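You operate a simulated robot arm through the tools that you are given. There is no shell and no other tool. Be economical: measure what you need, move in short steps, check, and stop when the job is done.

Carry out the task below with a simulated two-armed robot. There is one attempt and no reset: what you move stays moved.

Task
Drop the 20 mm ring and then the 22 mm ring on the big pin and cap it.
Fine: the big pin goes into the big silver ring first; the big red cap goes on top.

Only the result counts: the job must be done as asked and must still hold three seconds after the hand-in. Knocking over, shifting, dropping, spilling or breaking anything else fails it. Lids that push on must go on centred and level and be pressed home; caps that screw on are set level and turned clockwise until they are tight.

Robot
Two 7-joint arms with two-finger parallel grippers on one trunk, on a base that drives. Base frame: it is fixed to the floor where the robot stands at the start and does not move with it; the origin is under the middle of the robot, x ahead of it, y to its left, z up. Units: mm, degrees, N and s.
The left shoulder is at the start at [70, 163, 1270], the right one opposite. With the tool pointing down near the work surface each hand reaches from about 400 to 880 mm from the robot's upright axis, wherever it stands, measured 20 degrees to its own side. Places, roughly: hole in the big silver ring [1000, 1000, 1100]. Payload 3.43 kg a hand.
The TCP of each hand is the grasp point between the finger pads, 34 mm short of the fingertips. In the tool frame z runs along the fingers and y along their closing line. Largest opening 128 mm; finger width 24, thickness 12; the body of the gripper, 48 by 130 mm, starts 96 mm behind the TCP.
Orientation is told as [roll, pitch, yaw] about the base's x, y, z axes, in that order, counted from this pose: with the fingers straight down and closing along the base's y, the tool's x points along the base's -x, its y along +y and its z along -z.

Tools
- The arms move only by the tool play_rows. It takes "left_steps", "right_steps" or both (then of equal length, played together; a hand with none holds still); each is a list of rows, each an object of numbers (a shift or turn left out is 0, a gripper value left out holds the last): "x", "y", "z": the shift along the tool's x, y, z in mm; "ax", "ay", "az": the turn, a rotation vector about the tool's x, y, z in rad; "claw": the finger opening in mm, from 0 to 128. In form: [{"x": .., "y": .., "z": .., "ax": .., "ay": .., "az": .., "claw": ..}, ...]. A call has 1 to 12 rows; each row is the pose to reach, as a shift and turn from the pose commanded when the call began, along the tool's axes at that moment. Rows are played at 5 a second. More than 50 mm and 8.6 degrees between two rows, or a gripper value outside its range, and nothing of the call is played. A pose out of reach is approached as far as the arm can. The call stops where the force on the tool passes 90 N (or 10 N more than at its start, if that is more) or the arm is blocked; 0.2 s more then pass. The fingers move at their own pace (about 153 mm/s each) and stop on an object; they squeeze with about 33 N. The grip force told is the motor's: it shows also when the fingers shut on nothing. Time passes only in rows, and 0.2 s behind the last, so rows that repeat a pose let the fingers close. The reply holds the time, the measured pose of the TCP, the force on the tool along the base axes, the opening and the grip force, in the units named above and with some noise.
- Cameras (640 x 400 px; columns grow to the right, rows downward): "scene" is now at [142.2, -8.8, 1510.6]; the picture's right is [-0.11, -0.99, 0.00], its down [-0.45, 0.05, -0.89] and it looks along [0.89, -0.10, -0.45] (base axes); focal length 214 px, centre (320, 200). "left" rides on the left gripper at [76, 11, -160] in its tool frame; the picture's right is [-0.15, 0.99, 0.00], its down [-0.88, -0.13, -0.46] and it looks along [-0.45, -0.07, 0.89] (tool axes); focal length 234 px, centre (320, 200). "right" rides on the right gripper at [76, -11, -160] in its tool frame; the picture's right is [0.15, 0.99, 0.00], its down [-0.88, 0.13, -0.46] and it looks along [-0.45, 0.07, 0.89] (tool axes); focal length 234 px, centre (320, 200). There is no depth. A picture from a camera that has moved, and an enlarged one, comes with that camera's place and axes in the base frame and with its lens.
- get_image(camera): a new picture of that camera. No time passes.
- lift_body(by): slides the trunk up (or, below 0, down) by that many mm; the arms and the scene camera ride with it, the base frame stays. It gives what a move gives, with no picture.
- base_move(legs): drives the robot by 1 to 6 legs, each [ahead, left, turn to the left] in mm, mm and degrees, along the robot's own axes; the way and the turn of a leg run together, so that a leg with both is an arc; at most 1500 mm and 180 degrees a leg. The arms and the cameras ride along, it lands a little off, and it stops where it bumps. It gives what a move gives.
- turn_head(pan, tilt): turns the head with the scene camera to pan (to the left, within 86 degrees either way) and tilt (down, from -29 to 69), counted from straight ahead of the robot. It gives what a move gives.
- enlarge(camera, box): a new picture of the part [left, top, right, bottom] of that camera's present view, enlarged. No time passes.
- hand_in(): hands the job in; it is judged then, once.

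Work in short steps. Places have to be worked out from the pictures, the camera data and where the tool is seen: move nearer, look again, correct. Check each grasp and each placing, and mend what went wrong. You have 120 turns and 88 pictures in all, those below and enlarged ones among them. Open the grippers and draw the arms clear of the work before you hand the job in, unless the task says otherwise; then end with one line.

The tools are called as name(argument=value, ...) on one line, values as JSON. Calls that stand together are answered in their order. play_rows: Moves the arms, as the interface text tells. Its arguments: {"type":"object","properties":{"left_steps":{"type":"array","items":{"type":"object","properties":{"x":{"type":"number"},"y":{"type":"number"},"z":{"type":"number"},"ax":{"type":"number"},"ay":{"type":"number"},"az":{"type":"number"},"claw":{"type":"number"}}}},"right_steps":{"type":"array","items":{"type":"object","properties":{"x":{"type":"number"},"y":{"type":"number"},"z":{"type":"number"},"ax":{"type":"number"},"ay":{"type":"number"},"az":{"type":"number"},"claw":{"type":"number"}}}}},"required":[]} The other tools are called the same way: lift_body (by) slides the trunk up or down; base_move (legs) drives the base; turn_head (pan, tilt) turns the head that bears the scene camera; get_image (camera) takes a picture; enlarge (camera, box) takes an enlarged picture of a part of a camera's view; hand_in () hands the job in.

At the start:

```text
time: 0.0
left_eef_pos: [511.0, 105.3, 1469.4]
left_orientation: [0.0, 0.0, 0.1]
left_contact_force: [-0.6, -0.2, 0.2]
left_gripper_width: 127.8
left_grip_force: 0.1
right_eef_pos: [461.1, -334.7, 1385.0]
right_orientation: [0.1, 0.0, 0.0]
right_contact_force: [-0.1, 1.1, 0.4]
right_gripper_width: 127.9
right_grip_force: 0.1
trunk travel left (down, up): [-750.0, 190.0]
robot x, y, heading: [-0.8, -0.7, 0.1]
head pan, tilt: [-6.2, 26.7]
```

scene: 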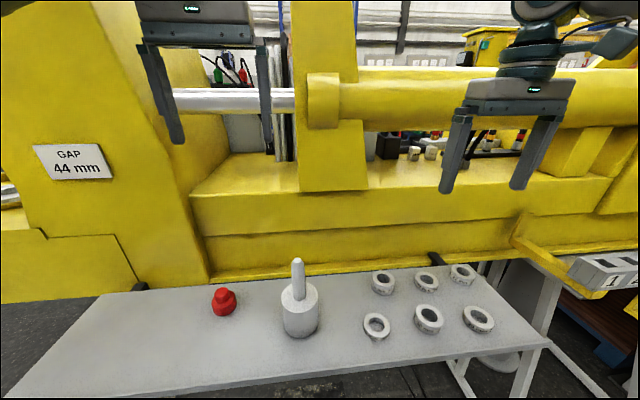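
right: 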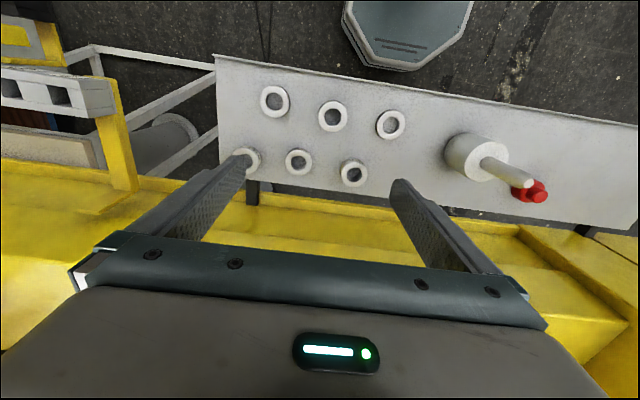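
left: 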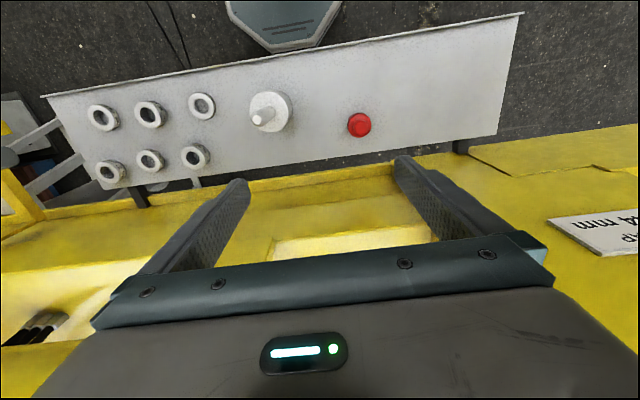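

I'll look closely at the table items and turn towards the big silver ring to the left.

enlarge(camera="scene", box=[190, 240, 510, 360])

turn_head(pan=45, tilt=20)

get_image(camera="scene")

```text
2.00 times, centred on (350, 300) of scene
camera zoom: at [142.2, -8.8, 1510.6], right [-0.11, -0.99, 0.0], down [-0.45, 0.05, -0.89], along [0.89, -0.1, -0.45], focal length 429 px, centre (260, 0)
```

zoom: 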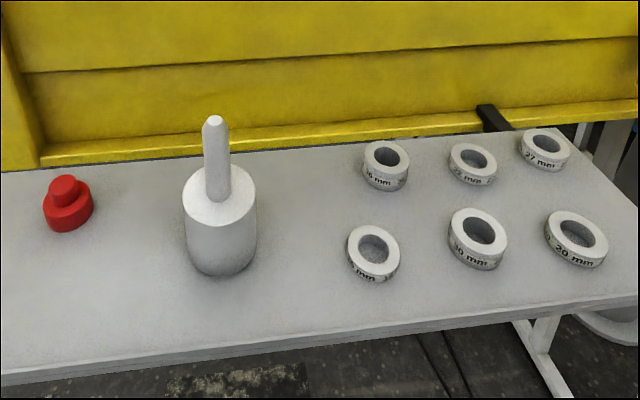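

```text
time: 1.2
left_eef_pos: [510.3, 105.6, 1470.5]
left_orientation: [0.0, 0.0, 0.1]
left_contact_force: [-0.1, 0.3, 0.0]
left_gripper_width: 128.1
left_grip_force: 0.0
right_eef_pos: [459.8, -334.8, 1384.1]
right_orientation: [0.0, 0.1, 0.0]
right_contact_force: [0.2, -0.6, -1.4]
right_gripper_width: 128.1
right_grip_force: 0.0
trunk travel left (down, up): [-750.0, 190.0]
robot x, y, heading: [-0.7, 1.8, -0.2]
head pan, tilt: [45.0, 20.0]
```

```text
83 pictures are left
camera scene: at [117.0, 66.9, 1521.4], right [0.71, -0.71, 0.0], down [-0.24, -0.24, -0.94], along [0.66, 0.66, -0.34], focal length 214 px, centre (320, 200)
```

scene: 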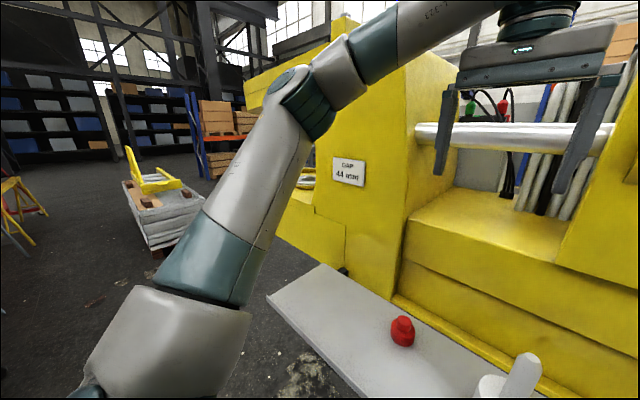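

The ring should be near pixel (310,185), partly hidden by the arm; I zoom in.

enlarge(camera="scene", box=[260, 140, 420, 240])

```text
4.00 times, centred on (340, 190) of scene
camera zoom: at [117.0, 66.9, 1521.4], right [0.71, -0.71, 0.0], down [-0.24, -0.24, -0.94], along [0.66, 0.66, -0.34], focal length 858 px, centre (240, 240)
```

zoom: 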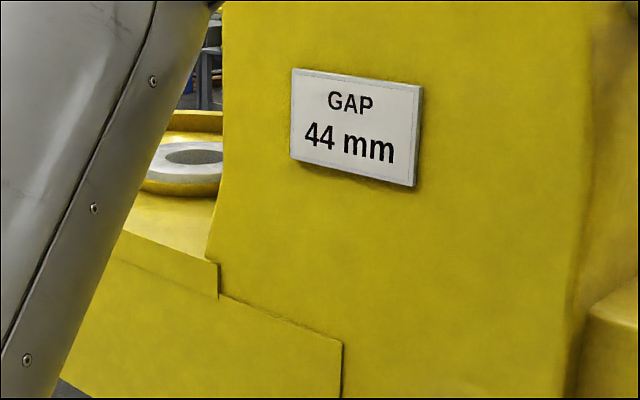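

Ring lies behind the machine corner. First I turn the head back to the rings and read the labels at higher zoom.

turn_head(pan=-25, tilt=40)

get_image(camera="scene")

```text
time: 2.6
left_eef_pos: [511.3, 105.2, 1469.5]
left_orientation: [0.0, 0.0, 0.1]
left_contact_force: [-0.4, 0.2, 1.2]
left_gripper_width: 128.0
left_grip_force: 0.1
right_eef_pos: [460.3, -335.1, 1383.6]
right_orientation: [0.0, 0.0, -0.1]
right_contact_force: [-0.5, 0.3, -0.2]
right_gripper_width: 128.1
right_grip_force: 0.0
trunk travel left (down, up): [-750.0, 190.0]
robot x, y, heading: [0.7, -0.2, 0.1]
head pan, tilt: [-25.0, 40.0]
```

```text
81 pictures are left
camera scene: at [128.2, -34.7, 1490.1], right [-0.42, -0.91, 0.0], down [-0.58, 0.27, -0.77], along [0.69, -0.32, -0.64], focal length 214 px, centre (320, 200)
```

scene: 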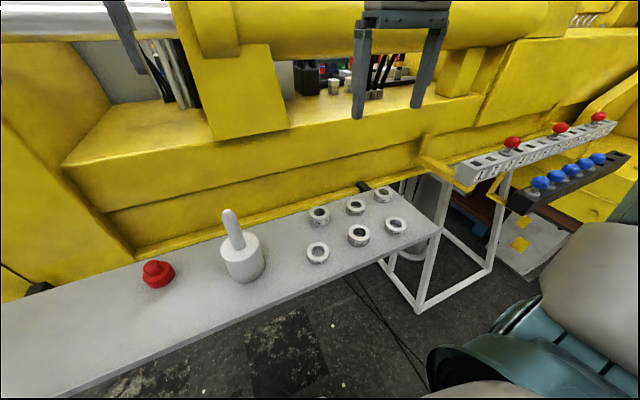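

Zooming on the ring group.

enlarge(camera="scene", box=[300, 192, 412, 262])

enlarge(camera="scene", box=[140, 200, 284, 290])

```text
5.71 times, centred on (356, 227) of scene
camera zoom: at [128.2, -34.7, 1490.1], right [-0.42, -0.91, 0.0], down [-0.58, 0.27, -0.77], along [0.69, -0.32, -0.64], focal length 1226 px, centre (114, 46)
```

zoom: 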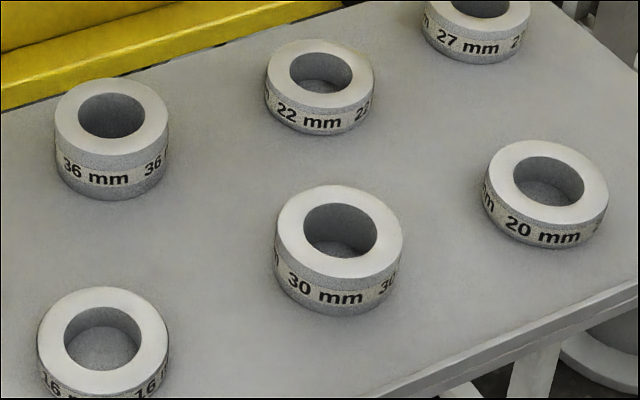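

```text
4.44 times, centred on (212, 245) of scene
camera zoom: at [128.2, -34.7, 1490.1], right [-0.42, -0.91, 0.0], down [-0.58, 0.27, -0.77], along [0.69, -0.32, -0.64], focal length 953 px, centre (800, 0)
```

zoom: 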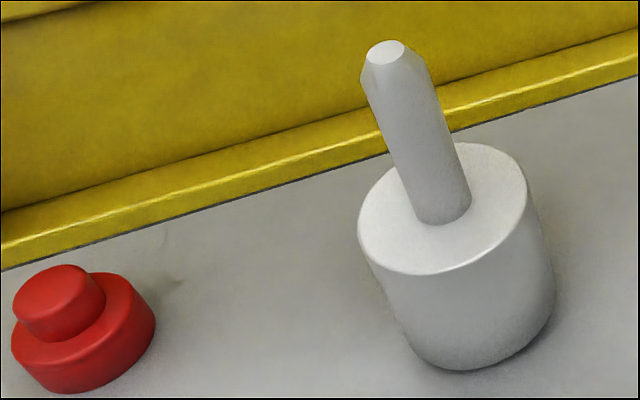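

Labels are clear: 22 mm is back-middle, 20 mm is front-right. The pin stands near (473, 3) with a shaft up to about z 1210; I bring the left hand above it for a close look.

play_rows(left_steps=[{"x": 10, "y": -26, "z": 32}, {"x": 19, "y": -51, "z": 65}, {"x": 28, "y": -77, "z": 98}, {"x": 38, "y": -102, "z": 130}, {"x": 38, "y": -102, "z": 130}])

get_image(camera="left")

turn_head(pan=0, tilt=45)

get_image(camera="scene")

```text
time: 3.8
left_eef_pos: [471.4, 4.9, 1339.2]
left_orientation: [-0.1, 0.0, 0.0]
left_contact_force: [-0.1, -0.2, -0.2]
left_gripper_width: 127.9
left_grip_force: 0.1
right_eef_pos: [460.3, -333.8, 1385.2]
right_orientation: [0.1, 0.0, -0.1]
right_contact_force: [-0.3, 0.2, 0.5]
right_gripper_width: 128.1
right_grip_force: 0.0
trunk travel left (down, up): [-750.0, 190.0]
robot x, y, heading: [1.3, -1.7, 0.1]
head pan, tilt: [-25.0, 40.0]
```

```text
78 pictures are left
camera left: at [395.6, 16.1, 1498.7], right [0.14, 0.99, 0.0], down [0.88, -0.13, 0.46], along [0.45, -0.07, -0.89], focal length 234 px, centre (320, 200)
```

left: 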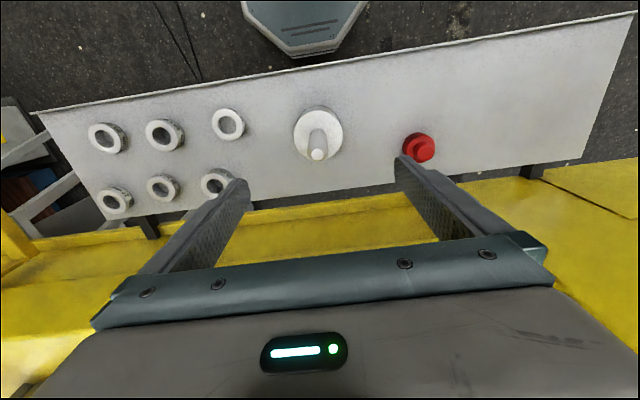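

```text
time: 4.7
left_eef_pos: [473.1, 5.2, 1338.5]
left_orientation: [0.0, -0.1, 0.1]
left_contact_force: [-0.5, 0.3, -0.3]
left_gripper_width: 128.0
left_grip_force: 0.2
right_eef_pos: [460.4, -335.0, 1383.5]
right_orientation: [-0.1, -0.1, 0.0]
right_contact_force: [0.2, -0.5, 0.0]
right_gripper_width: 128.2
right_grip_force: 0.0
trunk travel left (down, up): [-750.0, 190.0]
robot x, y, heading: [1.3, -0.4, -0.1]
head pan, tilt: [0.0, 45.0]
```

```text
77 pictures are left
camera scene: at [132.6, 0.8, 1482.8], right [0.0, -1.0, 0.0], down [-0.71, 0.0, -0.71], along [0.71, 0.0, -0.71], focal length 214 px, centre (320, 200)
```

scene: 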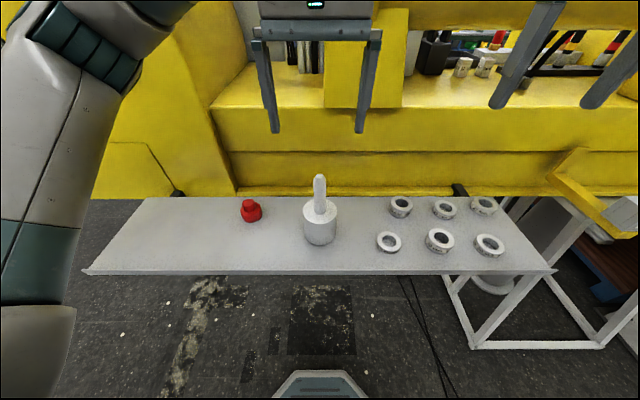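

Triangulating the two views puts the pin axis at about (481, 0), tip z≈1205, body top z≈1093, body Ø87. I lower the hand around the shaft to TCP z≈1150 with the gripper half open.

play_rows(left_steps=[{"x": -8, "y": -5, "z": 40, "claw": 90}, {"x": -8, "y": -5, "z": 80}, {"x": -8, "y": -5, "z": 120}, {"x": -8, "y": -5, "z": 155}, {"x": -8, "y": -5, "z": 188}, {"x": -8, "y": -5, "z": 188}])

get_image(camera="left")

enlarge(camera="scene", box=[240, 140, 400, 240])

```text
time: 6.1
left_eef_pos: [478.3, -1.2, 1151.1]
left_orientation: [-0.1, 0.0, 0.0]
left_contact_force: [-0.4, -0.5, 0.7]
left_gripper_width: 89.9
left_grip_force: 0.1
right_eef_pos: [460.7, -335.3, 1384.9]
right_orientation: [-0.1, 0.0, 0.1]
right_contact_force: [0.1, 0.1, 0.3]
right_gripper_width: 127.8
right_grip_force: 0.1
trunk travel left (down, up): [-750.0, 190.0]
robot x, y, heading: [1.0, 0.2, -0.1]
head pan, tilt: [0.0, 45.0]
```

```text
76 pictures are left
camera left: at [402.4, 10.4, 1310.2], right [0.15, 0.99, 0.0], down [0.88, -0.13, 0.46], along [0.45, -0.07, -0.89], focal length 234 px, centre (320, 200)
```

left: 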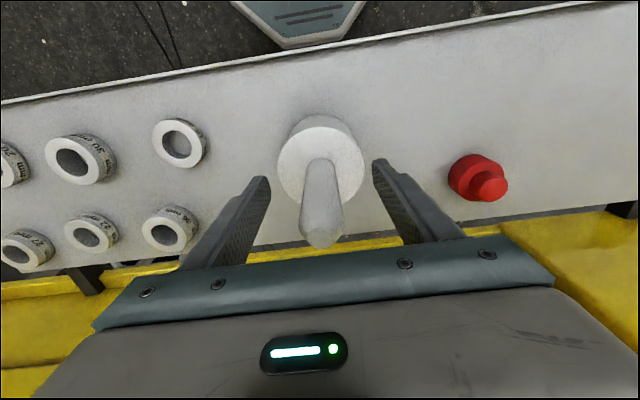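

```text
4.00 times, centred on (320, 190) of scene
camera zoom: at [131.9, 1.1, 1482.8], right [0.0, -1.0, 0.0], down [-0.71, 0.0, -0.71], along [0.71, 0.0, -0.71], focal length 858 px, centre (320, 240)
```

zoom: 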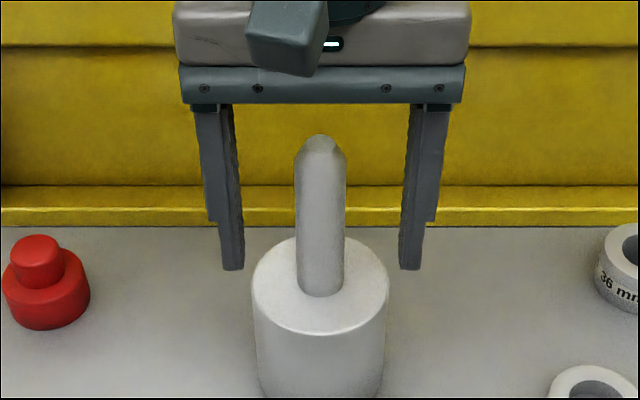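

Shaft is centred between the fingers. I close and then lift 40 mm as a test.

play_rows(left_steps=[{"claw": 15}, {"claw": 10}, {"claw": 10}, {"claw": 10}])

play_rows(left_steps=[{"z": -10}, {"z": -20}, {"z": -30}, {"z": -40}, {"z": -40}, {"z": -40}])

enlarge(camera="scene", box=[240, 140, 400, 240])

```text
time: 7.1
left_eef_pos: [479.9, -0.6, 1150.0]
left_orientation: [0.0, 0.0, 0.0]
left_contact_force: [1.5, 2.7, 0.6]
left_gripper_width: 27.7
left_grip_force: 32.9
right_eef_pos: [460.7, -335.2, 1384.6]
right_orientation: [0.0, 0.1, 0.0]
right_contact_force: [-0.3, 0.1, -0.6]
right_gripper_width: 128.0
right_grip_force: 0.0
trunk travel left (down, up): [-750.0, 190.0]
robot x, y, heading: [0.4, 1.8, 0.1]
head pan, tilt: [0.0, 45.0]
```

```text
time: 8.5
left_eef_pos: [482.7, -2.4, 1189.7]
left_orientation: [0.0, 0.1, 0.0]
left_contact_force: [0.3, 0.1, -10.6]
left_gripper_width: 27.5
left_grip_force: 33.0
right_eef_pos: [461.6, -334.4, 1384.6]
right_orientation: [0.0, 0.0, -0.1]
right_contact_force: [-0.6, -0.5, 0.1]
right_gripper_width: 128.0
right_grip_force: 0.1
trunk travel left (down, up): [-750.0, 190.0]
robot x, y, heading: [1.6, 0.8, 0.1]
head pan, tilt: [0.0, 45.0]
```

```text
4.00 times, centred on (320, 190) of scene
camera zoom: at [133.7, 1.0, 1482.6], right [0.0, -1.0, 0.0], down [-0.71, 0.0, -0.71], along [0.71, 0.0, -0.71], focal length 858 px, centre (320, 240)
```

zoom: 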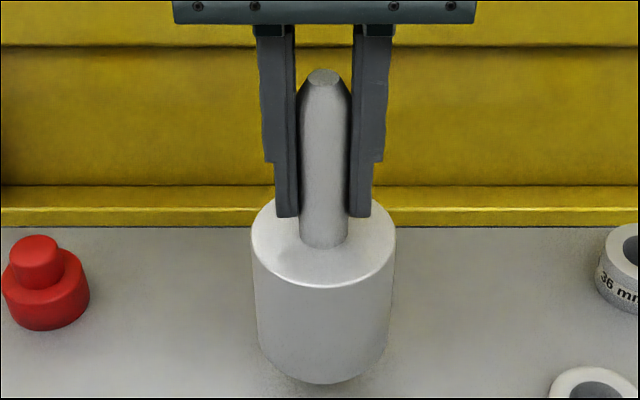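

Pin is held (about 1.1 kg, 27.6 mm shaft). I raise it well clear.

play_rows(left_steps=[{"z": -30}, {"z": -60}, {"z": -90}, {"z": -120}, {"z": -150}, {"z": -180}, {"z": -210}, {"z": -210}])

turn_head(pan=80, tilt=25)

get_image(camera="scene")

```text
time: 10.3
left_eef_pos: [482.4, -1.6, 1402.7]
left_orientation: [0.0, 0.1, 0.1]
left_contact_force: [-0.3, 0.3, -11.3]
left_gripper_width: 27.5
left_grip_force: 33.1
right_eef_pos: [462.1, -335.4, 1384.5]
right_orientation: [0.0, 0.1, 0.0]
right_contact_force: [0.3, -0.2, -0.4]
right_gripper_width: 128.0
right_grip_force: 0.1
trunk travel left (down, up): [-750.0, 190.0]
robot x, y, heading: [-0.2, 2.8, -0.1]
head pan, tilt: [0.0, 45.0]
```

```text
time: 11.8
left_eef_pos: [481.6, -2.0, 1402.6]
left_orientation: [-0.1, 0.1, 0.1]
left_contact_force: [0.0, 0.5, -11.1]
left_gripper_width: 27.6
left_grip_force: 32.8
right_eef_pos: [460.7, -335.2, 1383.6]
right_orientation: [0.1, 0.0, 0.0]
right_contact_force: [-0.4, -1.0, -0.2]
right_gripper_width: 128.0
right_grip_force: 0.1
trunk travel left (down, up): [-750.0, 190.0]
robot x, y, heading: [2.6, 3.3, 0.3]
head pan, tilt: [80.0, 25.0]
```

```text
73 pictures are left
camera scene: at [68.1, 91.8, 1513.3], right [0.98, -0.17, 0.0], down [-0.07, -0.42, -0.91], along [0.16, 0.89, -0.42], focal length 214 px, centre (320, 200)
```

scene: 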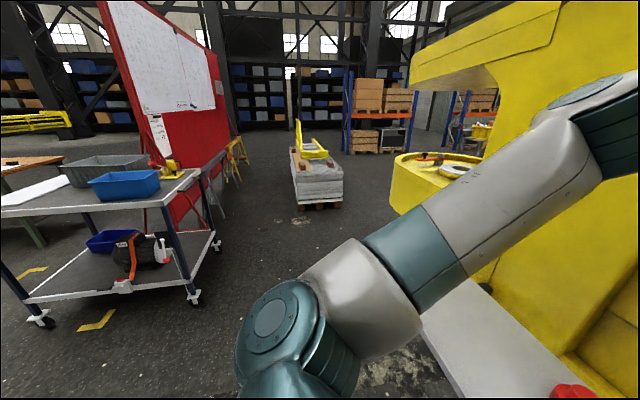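

The way to the left is clear; the ring sits on a yellow round platform. I drive left 800 mm and look.

base_move(legs=[[0, 800, 0]])

turn_head(pan=10, tilt=25)

get_image(camera="scene")

```text
time: 16.1
left_eef_pos: [481.8, 793.2, 1402.2]
left_orientation: [0.1, 0.1, 0.0]
left_contact_force: [-1.0, -0.3, -11.1]
left_gripper_width: 27.5
left_grip_force: 33.3
right_eef_pos: [461.0, 458.2, 1384.0]
right_orientation: [0.2, 0.1, -0.1]
right_contact_force: [-0.2, -0.9, -0.1]
right_gripper_width: 128.0
right_grip_force: 0.0
trunk travel left (down, up): [-750.0, 190.0]
robot x, y, heading: [2.2, 795.8, -0.1]
head pan, tilt: [80.0, 25.0]
```

```text
time: 17.5
left_eef_pos: [482.1, 793.8, 1402.5]
left_orientation: [0.0, 0.1, 0.1]
left_contact_force: [-0.6, 0.3, -10.5]
left_gripper_width: 27.8
left_grip_force: 33.5
right_eef_pos: [461.3, 460.3, 1383.3]
right_orientation: [0.0, 0.1, 0.0]
right_contact_force: [0.5, -0.1, 0.0]
right_gripper_width: 127.9
right_grip_force: 0.2
trunk travel left (down, up): [-750.0, 190.0]
robot x, y, heading: [2.5, 796.4, -0.2]
head pan, tilt: [10.0, 25.0]
```

```text
72 pictures are left
camera scene: at [143.2, 812.5, 1513.2], right [0.17, -0.98, 0.0], down [-0.42, -0.07, -0.91], along [0.89, 0.16, -0.42], focal length 214 px, centre (320, 200)
```

scene: 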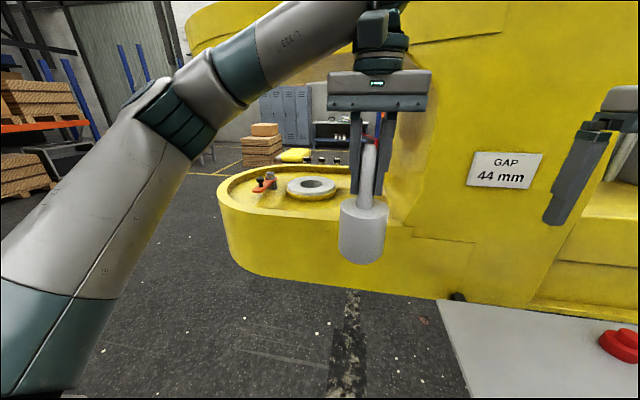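

Ray through the hole matches (1000, 1000, ~1175). To get near I must first retract the right arm so that it clears the wall with the GAP sign.

play_rows(right_steps=[{"x": 40}, {"x": 80}, {"x": 120}, {"x": 160}, {"x": 200}, {"x": 200}])

enlarge(camera="scene", box=[210, 120, 402, 240])

```text
time: 18.9
left_eef_pos: [483.6, 794.1, 1402.0]
left_orientation: [-0.1, 0.1, 0.1]
left_contact_force: [0.5, 0.8, -11.0]
left_gripper_width: 27.7
left_grip_force: 32.9
right_eef_pos: [259.9, 461.0, 1384.5]
right_orientation: [0.0, 0.1, 0.0]
right_contact_force: [0.8, 1.2, -0.3]
right_gripper_width: 127.9
right_grip_force: 0.0
trunk travel left (down, up): [-750.0, 190.0]
robot x, y, heading: [2.6, 795.7, -0.1]
head pan, tilt: [10.0, 25.0]
```

```text
3.33 times, centred on (306, 180) of scene
camera zoom: at [144.3, 812.7, 1513.1], right [0.17, -0.98, 0.0], down [-0.42, -0.07, -0.91], along [0.89, 0.16, -0.42], focal length 715 px, centre (367, 267)
```

zoom: 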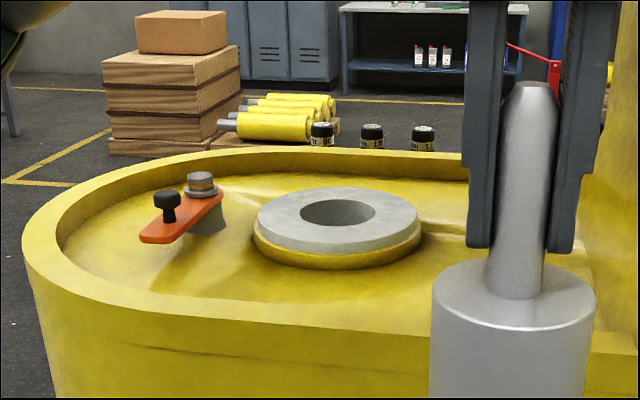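

Hole looks ~100 mm wide, ring ~218 mm; an orange latch stands to its left. I drive 300 mm ahead with the pin above the rim.

base_move(legs=[[290, 0, 0]])

turn_head(pan=15, tilt=35)

get_image(camera="scene")

get_image(camera="left")

```text
time: 20.4
left_eef_pos: [635.1, 794.1, 1405.1]
left_orientation: [0.8, -0.8, -2.0]
left_contact_force: [1.4, -0.5, -11.0]
left_gripper_width: 27.8
left_grip_force: 32.9
right_eef_pos: [425.5, 467.1, 1389.4]
right_orientation: [-0.2, -0.3, 0.1]
right_contact_force: [-0.5, 0.4, 0.5]
right_gripper_width: 128.2
right_grip_force: 0.1
trunk travel left (down, up): [-750.0, 190.0]
robot x, y, heading: [174.2, 799.1, 0.1]
head pan, tilt: [10.0, 25.0]
stopped in leg 1: the robot was blocked; the commanded pose is now the measured one
```

```text
time: 21.1
left_eef_pos: [634.5, 795.3, 1405.1]
left_orientation: [0.7, -0.8, -1.9]
left_contact_force: [0.1, 1.1, -10.3]
left_gripper_width: 27.4
left_grip_force: 32.9
right_eef_pos: [422.6, 465.0, 1390.1]
right_orientation: [-0.2, -0.5, 0.0]
right_contact_force: [-0.3, -0.8, 0.0]
right_gripper_width: 128.2
right_grip_force: 0.0
trunk travel left (down, up): [-750.0, 190.0]
robot x, y, heading: [172.8, 795.3, 0.2]
head pan, tilt: [15.0, 35.0]
```

```text
70 pictures are left
camera scene: at [298.8, 824.7, 1498.8], right [0.26, -0.97, 0.01], down [-0.55, -0.15, -0.82], along [0.8, 0.21, -0.57], focal length 214 px, centre (320, 200)
```

scene: 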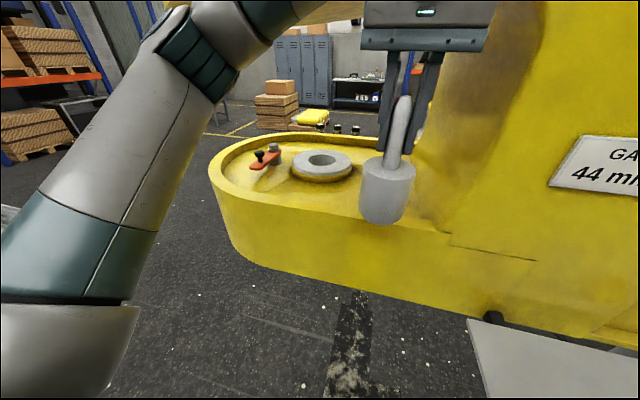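

```text
69 pictures are left
camera left: at [556.1, 806.6, 1563.6], right [0.18, 0.98, 0.01], down [0.87, -0.16, 0.47], along [0.46, -0.07, -0.88], focal length 234 px, centre (320, 200)
```

left: 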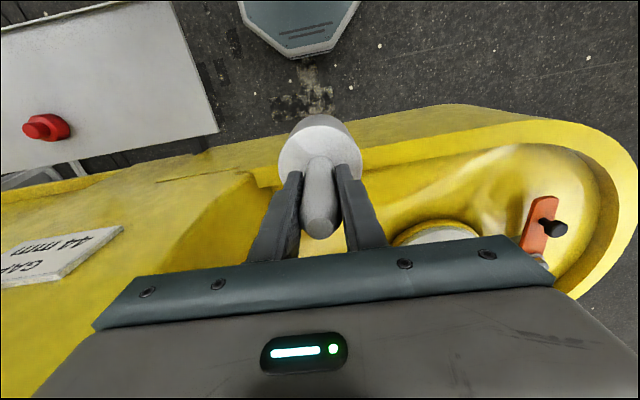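

The robot was blocked, and the left arm got pushed back ~20 mm without tool force, so perhaps the wrist touched the overhanging yellow part. I back off a little and look up.

base_move(legs=[[-60, 0, 0]])

turn_head(pan=10, tilt=-5)

get_image(camera="scene")

```text
time: 22.1
left_eef_pos: [597.5, 789.6, 1394.5]
left_orientation: [1.0, 0.3, -1.6]
left_contact_force: [1.9, -0.4, -11.6]
left_gripper_width: 27.6
left_grip_force: 32.7
right_eef_pos: [385.4, 461.9, 1383.9]
right_orientation: [0.1, 0.6, 0.1]
right_contact_force: [2.1, 0.5, 0.1]
right_gripper_width: 128.0
right_grip_force: 0.1
trunk travel left (down, up): [-750.0, 190.0]
robot x, y, heading: [118.0, 793.7, 0.3]
head pan, tilt: [15.0, 35.0]
```

```text
time: 23.2
left_eef_pos: [589.5, 790.1, 1398.8]
left_orientation: [1.0, 0.1, -1.6]
left_contact_force: [0.6, 1.4, -10.8]
left_gripper_width: 27.7
left_grip_force: 32.5
right_eef_pos: [377.0, 461.3, 1385.3]
right_orientation: [0.0, 0.2, 0.1]
right_contact_force: [0.1, -0.8, 0.0]
right_gripper_width: 128.2
right_grip_force: 0.1
trunk travel left (down, up): [-750.0, 190.0]
robot x, y, heading: [117.5, 798.5, 0.2]
head pan, tilt: [10.0, -5.0]
```

```text
68 pictures are left
camera scene: at [255.0, 812.0, 1561.2], right [0.18, -0.98, 0.0], down [0.08, 0.02, -1.0], along [0.98, 0.17, 0.09], focal length 214 px, centre (320, 200)
```

scene: 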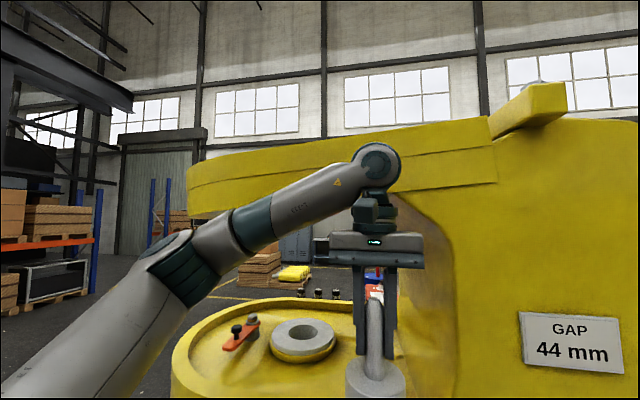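

Confirmed: the wrist hits the yellow overhang (underside z≈1600). I must hold the pin with the hand tilted ~45° about its closing axis, so I go back to the table to regrip.

base_move(legs=[[-118, 0, 0], [0, -795, 0]])

turn_head(pan=0, tilt=45)

get_image(camera="scene")

```text
time: 28.3
left_eef_pos: [473.8, -7.3, 1398.7]
left_orientation: [0.9, -0.1, -1.7]
left_contact_force: [-0.3, 0.6, -11.3]
left_gripper_width: 27.5
left_grip_force: 33.4
right_eef_pos: [261.1, -338.4, 1385.8]
right_orientation: [0.0, 0.2, 0.1]
right_contact_force: [-1.2, -0.7, 0.6]
right_gripper_width: 127.9
right_grip_force: 0.1
trunk travel left (down, up): [-750.0, 190.0]
robot x, y, heading: [2.3, -4.8, 0.2]
head pan, tilt: [10.0, -5.0]
```

```text
time: 29.5
left_eef_pos: [473.3, -8.8, 1399.9]
left_orientation: [1.1, -0.1, -1.6]
left_contact_force: [-0.2, -0.5, -10.7]
left_gripper_width: 27.4
left_grip_force: 33.6
right_eef_pos: [262.0, -338.7, 1385.0]
right_orientation: [-0.1, 0.1, 0.2]
right_contact_force: [0.9, 0.3, -0.2]
right_gripper_width: 128.2
right_grip_force: 0.1
trunk travel left (down, up): [-750.0, 190.0]
robot x, y, heading: [1.3, -4.0, 0.0]
head pan, tilt: [0.0, 45.0]
```

```text
67 pictures are left
camera scene: at [134.4, -2.9, 1482.7], right [0.0, -1.0, 0.0], down [-0.71, 0.0, -0.71], along [0.71, 0.0, -0.71], focal length 214 px, centre (320, 200)
```

scene: 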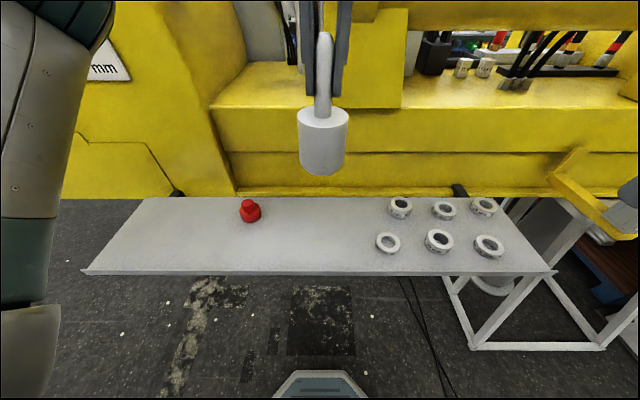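

I level the hand and lower the pin back onto the table.

play_rows(left_steps=[{"z": 40, "ax": 0.019, "az": -0.028}, {"z": 80, "ax": 0.019, "az": -0.028}, {"z": 120, "ax": 0.019, "az": -0.028}, {"z": 160, "ax": 0.019, "az": -0.028}, {"z": 200, "ax": 0.019, "az": -0.028}, {"z": 235, "ax": 0.019, "az": -0.028}, {"z": 243, "ax": 0.019, "az": -0.028}, {"z": 247, "ax": 0.019, "az": -0.028}, {"z": 249, "ax": 0.019, "az": -0.028}])

```text
time: 31.5
left_eef_pos: [472.1, -6.6, 1148.3]
left_orientation: [-0.2, 0.1, -0.2]
left_contact_force: [-3.1, -5.0, 8.4]
left_gripper_width: 27.8
left_grip_force: 33.3
right_eef_pos: [258.1, -339.1, 1386.2]
right_orientation: [0.1, 0.2, 0.0]
right_contact_force: [-0.1, -0.5, 0.6]
right_gripper_width: 128.1
right_grip_force: 0.0
trunk travel left (down, up): [-750.0, 190.0]
robot x, y, heading: [2.3, -1.8, 0.1]
head pan, tilt: [0.0, 45.0]
```

Pin is standing on the table. I open and tilt the hand in place by 45° about the closing axis.

play_rows(left_steps=[{"claw": 80}, {"claw": 80}, {"ay": -0.131}, {"ay": -0.262}, {"ay": -0.393}, {"ay": -0.524}, {"ay": -0.655}, {"ay": -0.785}, {"ay": -0.785}])

get_image(camera="scene")

```text
time: 33.5
left_eef_pos: [474.5, -5.3, 1151.0]
left_orientation: [-0.2, -45.2, 0.3]
left_contact_force: [-0.6, 0.8, 0.3]
left_gripper_width: 80.0
left_grip_force: 0.0
right_eef_pos: [260.9, -338.4, 1386.0]
right_orientation: [0.0, 0.1, 0.1]
right_contact_force: [-0.1, -0.2, 0.3]
right_gripper_width: 127.7
right_grip_force: 0.0
trunk travel left (down, up): [-750.0, 190.0]
robot x, y, heading: [4.5, -4.9, -0.0]
head pan, tilt: [0.0, 45.0]
```

```text
66 pictures are left
camera scene: at [133.6, -2.8, 1482.8], right [0.0, -1.0, 0.0], down [-0.71, 0.0, -0.71], along [0.71, 0.0, -0.71], focal length 214 px, centre (320, 200)
```

scene: 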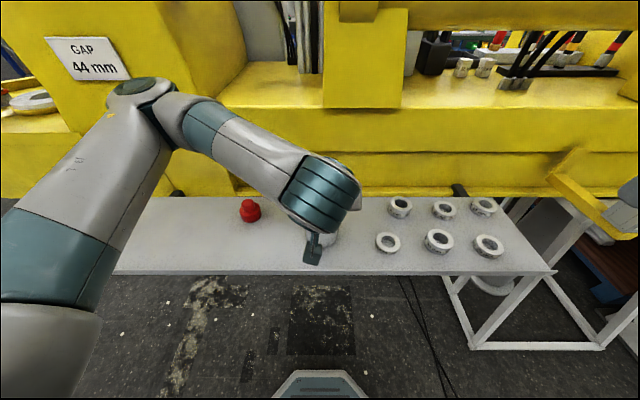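

Tilt reached. I close on the shaft and test-lift.

play_rows(left_steps=[{"claw": 10}, {"claw": 10}, {"claw": 10}, {"x": -14, "z": -14}, {"x": -28, "z": -28}, {"x": -42, "z": -42}, {"x": -42, "z": -42}])

get_image(camera="left")

```text
time: 35.1
left_eef_pos: [473.0, -5.5, 1209.5]
left_orientation: [-0.2, -45.0, 0.2]
left_contact_force: [-0.4, 0.4, -11.5]
left_gripper_width: 27.4
left_grip_force: 33.1
right_eef_pos: [261.3, -338.5, 1385.9]
right_orientation: [0.0, 0.2, 0.1]
right_contact_force: [0.4, -0.4, 0.6]
right_gripper_width: 127.9
right_grip_force: 0.1
trunk travel left (down, up): [-750.0, 190.0]
robot x, y, heading: [1.7, -2.1, 0.5]
head pan, tilt: [0.0, 45.0]
```

```text
65 pictures are left
camera left: at [306.2, 6.4, 1268.2], right [0.1, 0.99, 0.1], down [0.3, -0.13, 0.95], along [0.95, -0.07, -0.31], focal length 234 px, centre (320, 200)
```

left: 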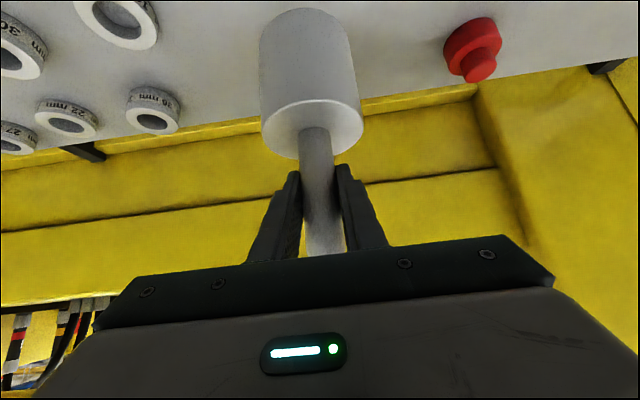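

Pin held upright in the tilted hand. I raise it 150 mm and drive back to the platform.

play_rows(left_steps=[{"x": -25, "z": -25}, {"x": -50, "z": -50}, {"x": -75, "z": -75}, {"x": -106, "z": -106}, {"x": -106, "z": -106}])

base_move(legs=[[0, 800, 0]])

turn_head(pan=12, tilt=20)

get_image(camera="scene")

```text
time: 36.3
left_eef_pos: [474.0, -6.6, 1360.1]
left_orientation: [-0.1, -45.1, 0.1]
left_contact_force: [0.6, -0.1, -10.5]
left_gripper_width: 27.5
left_grip_force: 32.8
right_eef_pos: [261.8, -338.9, 1385.0]
right_orientation: [0.0, 0.2, 0.0]
right_contact_force: [-0.7, -0.3, 0.7]
right_gripper_width: 128.0
right_grip_force: 0.0
trunk travel left (down, up): [-750.0, 190.0]
robot x, y, heading: [0.4, -7.2, -0.0]
head pan, tilt: [0.0, 45.0]
```

```text
time: 40.5
left_eef_pos: [469.8, 788.6, 1361.2]
left_orientation: [-0.1, -45.1, 0.3]
left_contact_force: [-0.1, -0.4, -10.1]
left_gripper_width: 27.3
left_grip_force: 32.7
right_eef_pos: [259.7, 456.7, 1384.8]
right_orientation: [0.1, 0.2, 0.3]
right_contact_force: [-1.3, 0.4, -0.1]
right_gripper_width: 128.1
right_grip_force: 0.1
trunk travel left (down, up): [-750.0, 190.0]
robot x, y, heading: [-3.7, 786.3, 0.3]
head pan, tilt: [0.0, 45.0]
```

```text
time: 41.4
left_eef_pos: [469.9, 789.0, 1360.2]
left_orientation: [-0.2, -45.0, 0.3]
left_contact_force: [0.2, -0.5, -11.2]
left_gripper_width: 27.9
left_grip_force: 33.2
right_eef_pos: [259.8, 456.3, 1385.8]
right_orientation: [0.0, 0.2, 0.3]
right_contact_force: [0.2, 0.3, 0.7]
right_gripper_width: 128.0
right_grip_force: 0.1
trunk travel left (down, up): [-750.0, 190.0]
robot x, y, heading: [-3.0, 790.2, 0.4]
head pan, tilt: [12.0, 20.0]
```

```text
64 pictures are left
camera scene: at [140.5, 810.9, 1521.2], right [0.21, -0.98, 0.0], down [-0.34, -0.07, -0.94], along [0.92, 0.2, -0.34], focal length 214 px, centre (320, 200)
```

scene: 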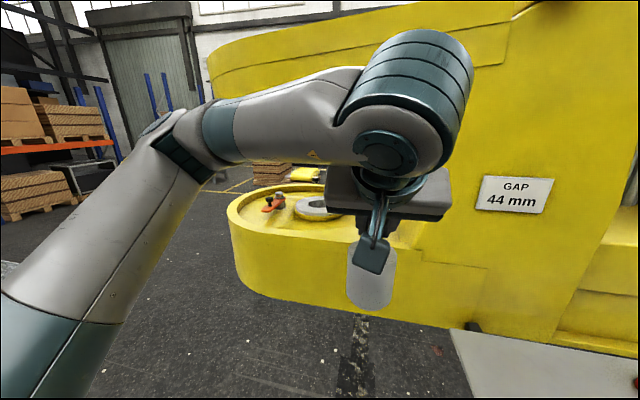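

I drive 150 mm ahead and look at the ring with both cameras.

base_move(legs=[[150, 0, 0]])

get_image(camera="left")

enlarge(camera="scene", box=[160, 120, 400, 270])

```text
time: 42.8
left_eef_pos: [618.8, 790.7, 1361.7]
left_orientation: [-0.2, -45.2, 0.4]
left_contact_force: [-0.2, 0.1, -10.3]
left_gripper_width: 27.4
left_grip_force: 33.5
right_eef_pos: [406.6, 457.4, 1386.3]
right_orientation: [0.1, 0.1, 0.3]
right_contact_force: [-0.7, 0.0, 0.4]
right_gripper_width: 128.0
right_grip_force: 0.1
trunk travel left (down, up): [-750.0, 190.0]
robot x, y, heading: [149.9, 790.7, 0.5]
head pan, tilt: [12.0, 20.0]
```

```text
63 pictures are left
camera left: at [450.8, 801.8, 1420.2], right [0.1, 0.99, 0.1], down [0.3, -0.13, 0.95], along [0.95, -0.06, -0.31], focal length 234 px, centre (320, 200)
```

left: 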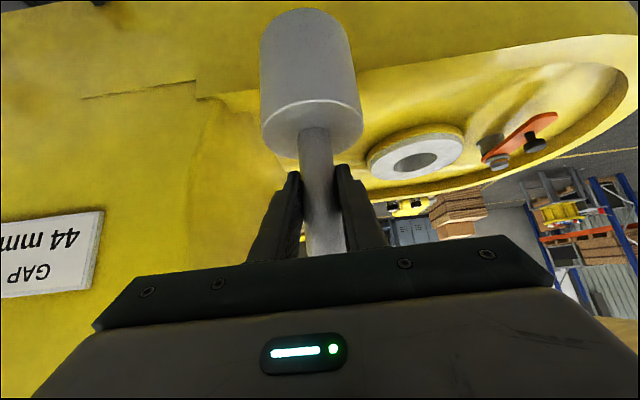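

```text
2.67 times, centred on (280, 195) of scene
camera zoom: at [288.1, 811.9, 1521.7], right [0.22, -0.98, 0.0], down [-0.33, -0.07, -0.94], along [0.92, 0.2, -0.34], focal length 572 px, centre (427, 213)
```

zoom: 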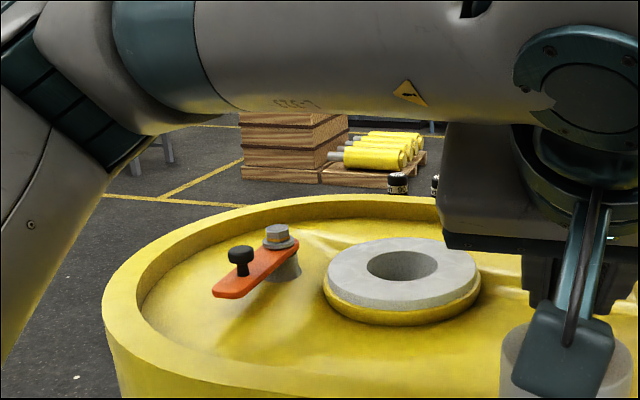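

Geometry: hole top ≈ (960–1000, 1000, 1190), overhang ≈ 1570–1600; a 45° tilt leaves too little headroom (wrist top is 255 mm above the TCP). I'll regrip at ~70° tilt, using the free left end of the table.

base_move(legs=[[-150, 0, 0], [0, -370, 0]])

turn_head(pan=0, tilt=45)

get_image(camera="scene")

```text
time: 46.1
left_eef_pos: [474.8, 421.6, 1360.5]
left_orientation: [-0.2, -45.1, 0.2]
left_contact_force: [0.4, 1.1, -10.2]
left_gripper_width: 27.3
left_grip_force: 33.0
right_eef_pos: [262.1, 89.2, 1386.7]
right_orientation: [-0.1, 0.3, 0.1]
right_contact_force: [-0.4, 0.6, 0.1]
right_gripper_width: 128.3
right_grip_force: 0.0
trunk travel left (down, up): [-750.0, 190.0]
robot x, y, heading: [-0.7, 420.3, 0.1]
head pan, tilt: [12.0, 20.0]
```

```text
time: 47.0
left_eef_pos: [474.4, 418.8, 1360.3]
left_orientation: [-0.1, -45.0, 0.1]
left_contact_force: [-0.3, 0.3, -10.5]
left_gripper_width: 27.4
left_grip_force: 33.0
right_eef_pos: [262.2, 87.9, 1385.3]
right_orientation: [0.0, 0.2, 0.1]
right_contact_force: [-0.4, -1.5, -0.2]
right_gripper_width: 128.2
right_grip_force: 0.1
trunk travel left (down, up): [-750.0, 190.0]
robot x, y, heading: [3.5, 422.7, -0.0]
head pan, tilt: [0.0, 45.0]
```

```text
61 pictures are left
camera scene: at [135.2, 422.2, 1482.7], right [0.0, -1.0, 0.0], down [-0.71, 0.0, -0.71], along [0.71, 0.0, -0.71], focal length 214 px, centre (320, 200)
```

scene: 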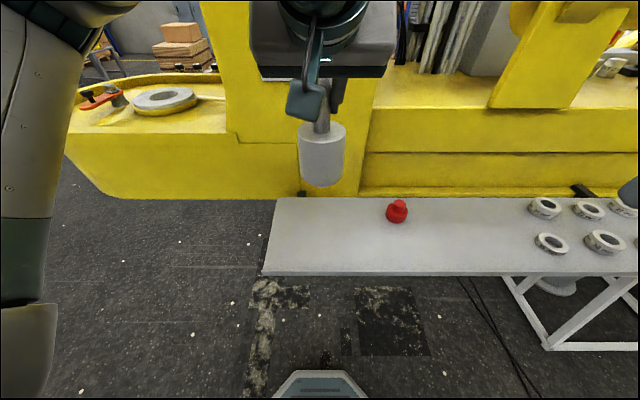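

Clear spot below. I lower the pin onto the table here.

play_rows(left_steps=[{"x": 30, "z": 30}, {"x": 60, "z": 60}, {"x": 90, "z": 90}, {"x": 120, "z": 120}, {"x": 140, "z": 140}, {"x": 145, "z": 145}, {"x": 147.5, "z": 147.5}, {"x": 149, "z": 149}])

```text
time: 48.8
left_eef_pos: [474.7, 419.5, 1149.7]
left_orientation: [-0.1, -45.1, 0.2]
left_contact_force: [0.8, 0.0, -7.0]
left_gripper_width: 27.5
left_grip_force: 33.0
right_eef_pos: [261.4, 86.6, 1385.3]
right_orientation: [0.1, 0.2, 0.1]
right_contact_force: [0.2, 0.3, 1.0]
right_gripper_width: 128.1
right_grip_force: 0.0
trunk travel left (down, up): [-750.0, 190.0]
robot x, y, heading: [5.2, 419.6, 0.3]
head pan, tilt: [0.0, 45.0]
```

Just touching; I settle it, open, tilt 25° further and raise the grip point 10 mm.

play_rows(left_steps=[{"x": 0.8, "z": 0.8}, {"x": 0.8, "z": 0.8, "claw": 80}, {"x": 0.8, "z": 0.8, "claw": 80}, {"x": -2, "z": -2, "ay": -0.109}, {"x": -4, "z": -4, "ay": -0.218}, {"x": -6, "z": -6, "ay": -0.327}, {"x": -7, "z": -7, "ay": -0.436}, {"x": -7, "z": -7, "ay": -0.436}])

get_image(camera="left")

get_image(camera="scene")

```text
time: 50.6
left_eef_pos: [480.8, 411.5, 1159.0]
left_orientation: [-0.4, -70.1, 0.3]
left_contact_force: [-0.5, 0.7, -0.3]
left_gripper_width: 79.9
left_grip_force: 0.2
left hand out of reach, approached as far as the arm can: row 6, 7, 8
right_eef_pos: [262.2, 87.7, 1386.6]
right_orientation: [0.1, 0.2, 0.1]
right_contact_force: [-0.5, 0.7, 0.5]
right_gripper_width: 128.1
right_grip_force: 0.1
trunk travel left (down, up): [-750.0, 190.0]
robot x, y, heading: [0.8, 420.2, 0.1]
head pan, tilt: [0.0, 45.0]
```

```text
60 pictures are left
camera left: at [303.2, 424.1, 1142.2], right [0.05, 0.99, 0.14], down [-0.13, -0.13, 0.98], along [0.99, -0.07, 0.12], focal length 234 px, centre (320, 200)
```

left: 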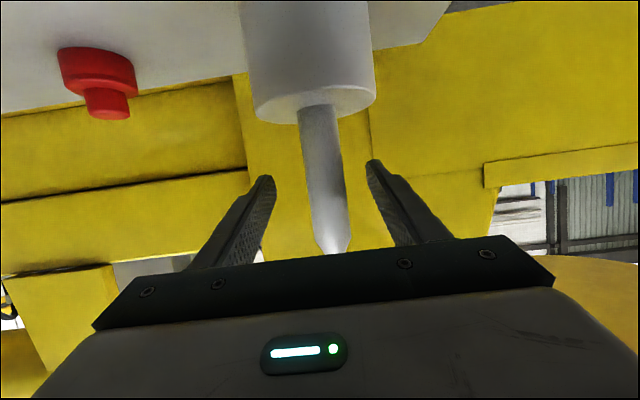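

```text
59 pictures are left
camera scene: at [134.7, 423.6, 1482.7], right [0.0, -1.0, 0.0], down [-0.71, 0.0, -0.71], along [0.71, 0.0, -0.71], focal length 214 px, centre (320, 200)
```

scene: 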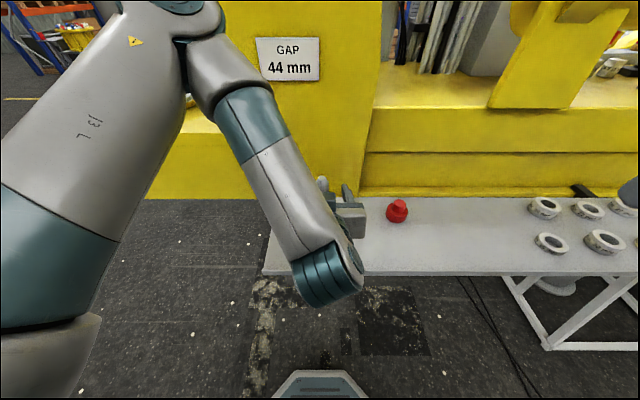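

The arm is at its near limit. I back the base 100 mm (fingers slide off the shaft) and see the pose.

base_move(legs=[[-110, 0, 0]])

play_rows(left_steps=[{"claw": 80}])

```text
time: 51.8
left_eef_pos: [372.1, 411.5, 1159.2]
left_orientation: [-0.2, -70.0, 0.2]
left_contact_force: [-0.2, -0.8, -0.7]
left_gripper_width: 80.3
left_grip_force: 0.1
right_eef_pos: [154.5, 86.8, 1385.2]
right_orientation: [0.0, 0.2, 0.0]
right_contact_force: [-0.2, 1.5, 0.1]
right_gripper_width: 127.8
right_grip_force: 0.0
trunk travel left (down, up): [-750.0, 190.0]
robot x, y, heading: [-106.0, 421.5, 0.0]
head pan, tilt: [0.0, 45.0]
```

```text
time: 52.2
left_eef_pos: [373.0, 411.9, 1158.6]
left_orientation: [-0.1, -69.9, 0.4]
left_contact_force: [-0.7, 0.0, 1.0]
left_gripper_width: 79.6
left_grip_force: 0.1
right_eef_pos: [154.7, 86.0, 1384.5]
right_orientation: [0.0, 0.2, -0.1]
right_contact_force: [-0.6, -0.1, -0.1]
right_gripper_width: 127.9
right_grip_force: 0.1
trunk travel left (down, up): [-750.0, 190.0]
robot x, y, heading: [-109.3, 419.6, 0.2]
head pan, tilt: [0.0, 45.0]
```

Now I move the hand forward 102 mm along base x and 8 mm left to surround the shaft at (474.5, 419.5).

play_rows(left_steps=[{"y": 8}, {"x": -9, "y": 8, "z": 24}, {"x": -17, "y": 8, "z": 48}, {"x": -26, "y": 8, "z": 72}, {"x": -35, "y": 8, "z": 96}, {"x": -35, "y": 8, "z": 96}])

get_image(camera="left")

```text
time: 53.6
left_eef_pos: [473.8, 418.4, 1159.1]
left_orientation: [-0.2, -70.1, 0.1]
left_contact_force: [0.1, 0.0, -0.2]
left_gripper_width: 79.9
left_grip_force: 0.1
left hand out of reach, approached as far as the arm can: row 1
right_eef_pos: [153.4, 86.6, 1386.2]
right_orientation: [0.0, 0.1, 0.1]
right_contact_force: [-0.2, -0.9, -0.3]
right_gripper_width: 127.8
right_grip_force: 0.1
trunk travel left (down, up): [-750.0, 190.0]
robot x, y, heading: [-105.0, 421.4, 0.1]
head pan, tilt: [0.0, 45.0]
```

```text
58 pictures are left
camera left: at [297.1, 430.3, 1142.2], right [0.05, 0.99, 0.14], down [-0.13, -0.13, 0.98], along [0.99, -0.07, 0.12], focal length 234 px, centre (320, 200)
```

left: 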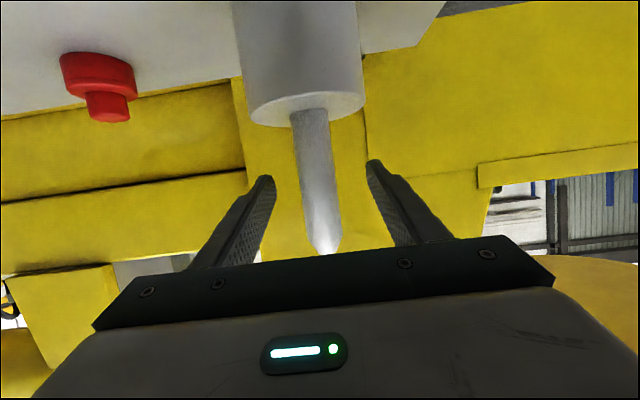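

Shaft is centred; close and lift 60 mm.

play_rows(left_steps=[{"claw": 10}, {"claw": 10}, {"claw": 10}, {"x": -19, "z": -7}, {"x": -38, "z": -14}, {"x": -57, "z": -21}, {"x": -57, "z": -21}])

get_image(camera="left")

```text
time: 55.2
left_eef_pos: [473.7, 418.4, 1220.5]
left_orientation: [-0.1, -70.0, 0.1]
left_contact_force: [0.5, 0.8, -11.4]
left_gripper_width: 27.2
left_grip_force: 32.7
right_eef_pos: [154.0, 86.4, 1385.6]
right_orientation: [0.0, 0.2, -0.1]
right_contact_force: [-0.1, -0.4, 0.2]
right_gripper_width: 128.0
right_grip_force: 0.0
trunk travel left (down, up): [-750.0, 190.0]
robot x, y, heading: [-108.2, 420.4, 0.1]
head pan, tilt: [0.0, 45.0]
```

```text
57 pictures are left
camera left: at [297.3, 429.9, 1203.7], right [0.05, 0.99, 0.14], down [-0.13, -0.13, 0.98], along [0.99, -0.07, 0.12], focal length 234 px, centre (320, 200)
```

left: 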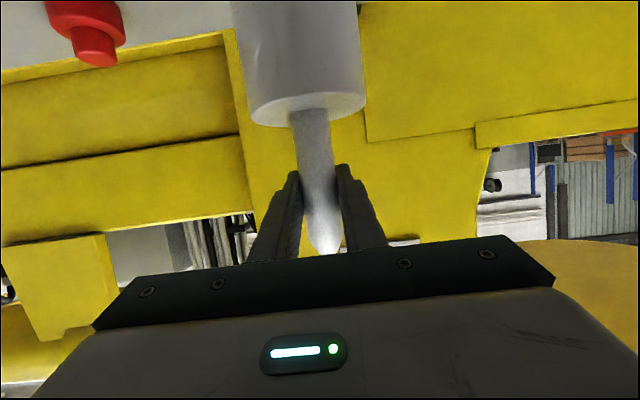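

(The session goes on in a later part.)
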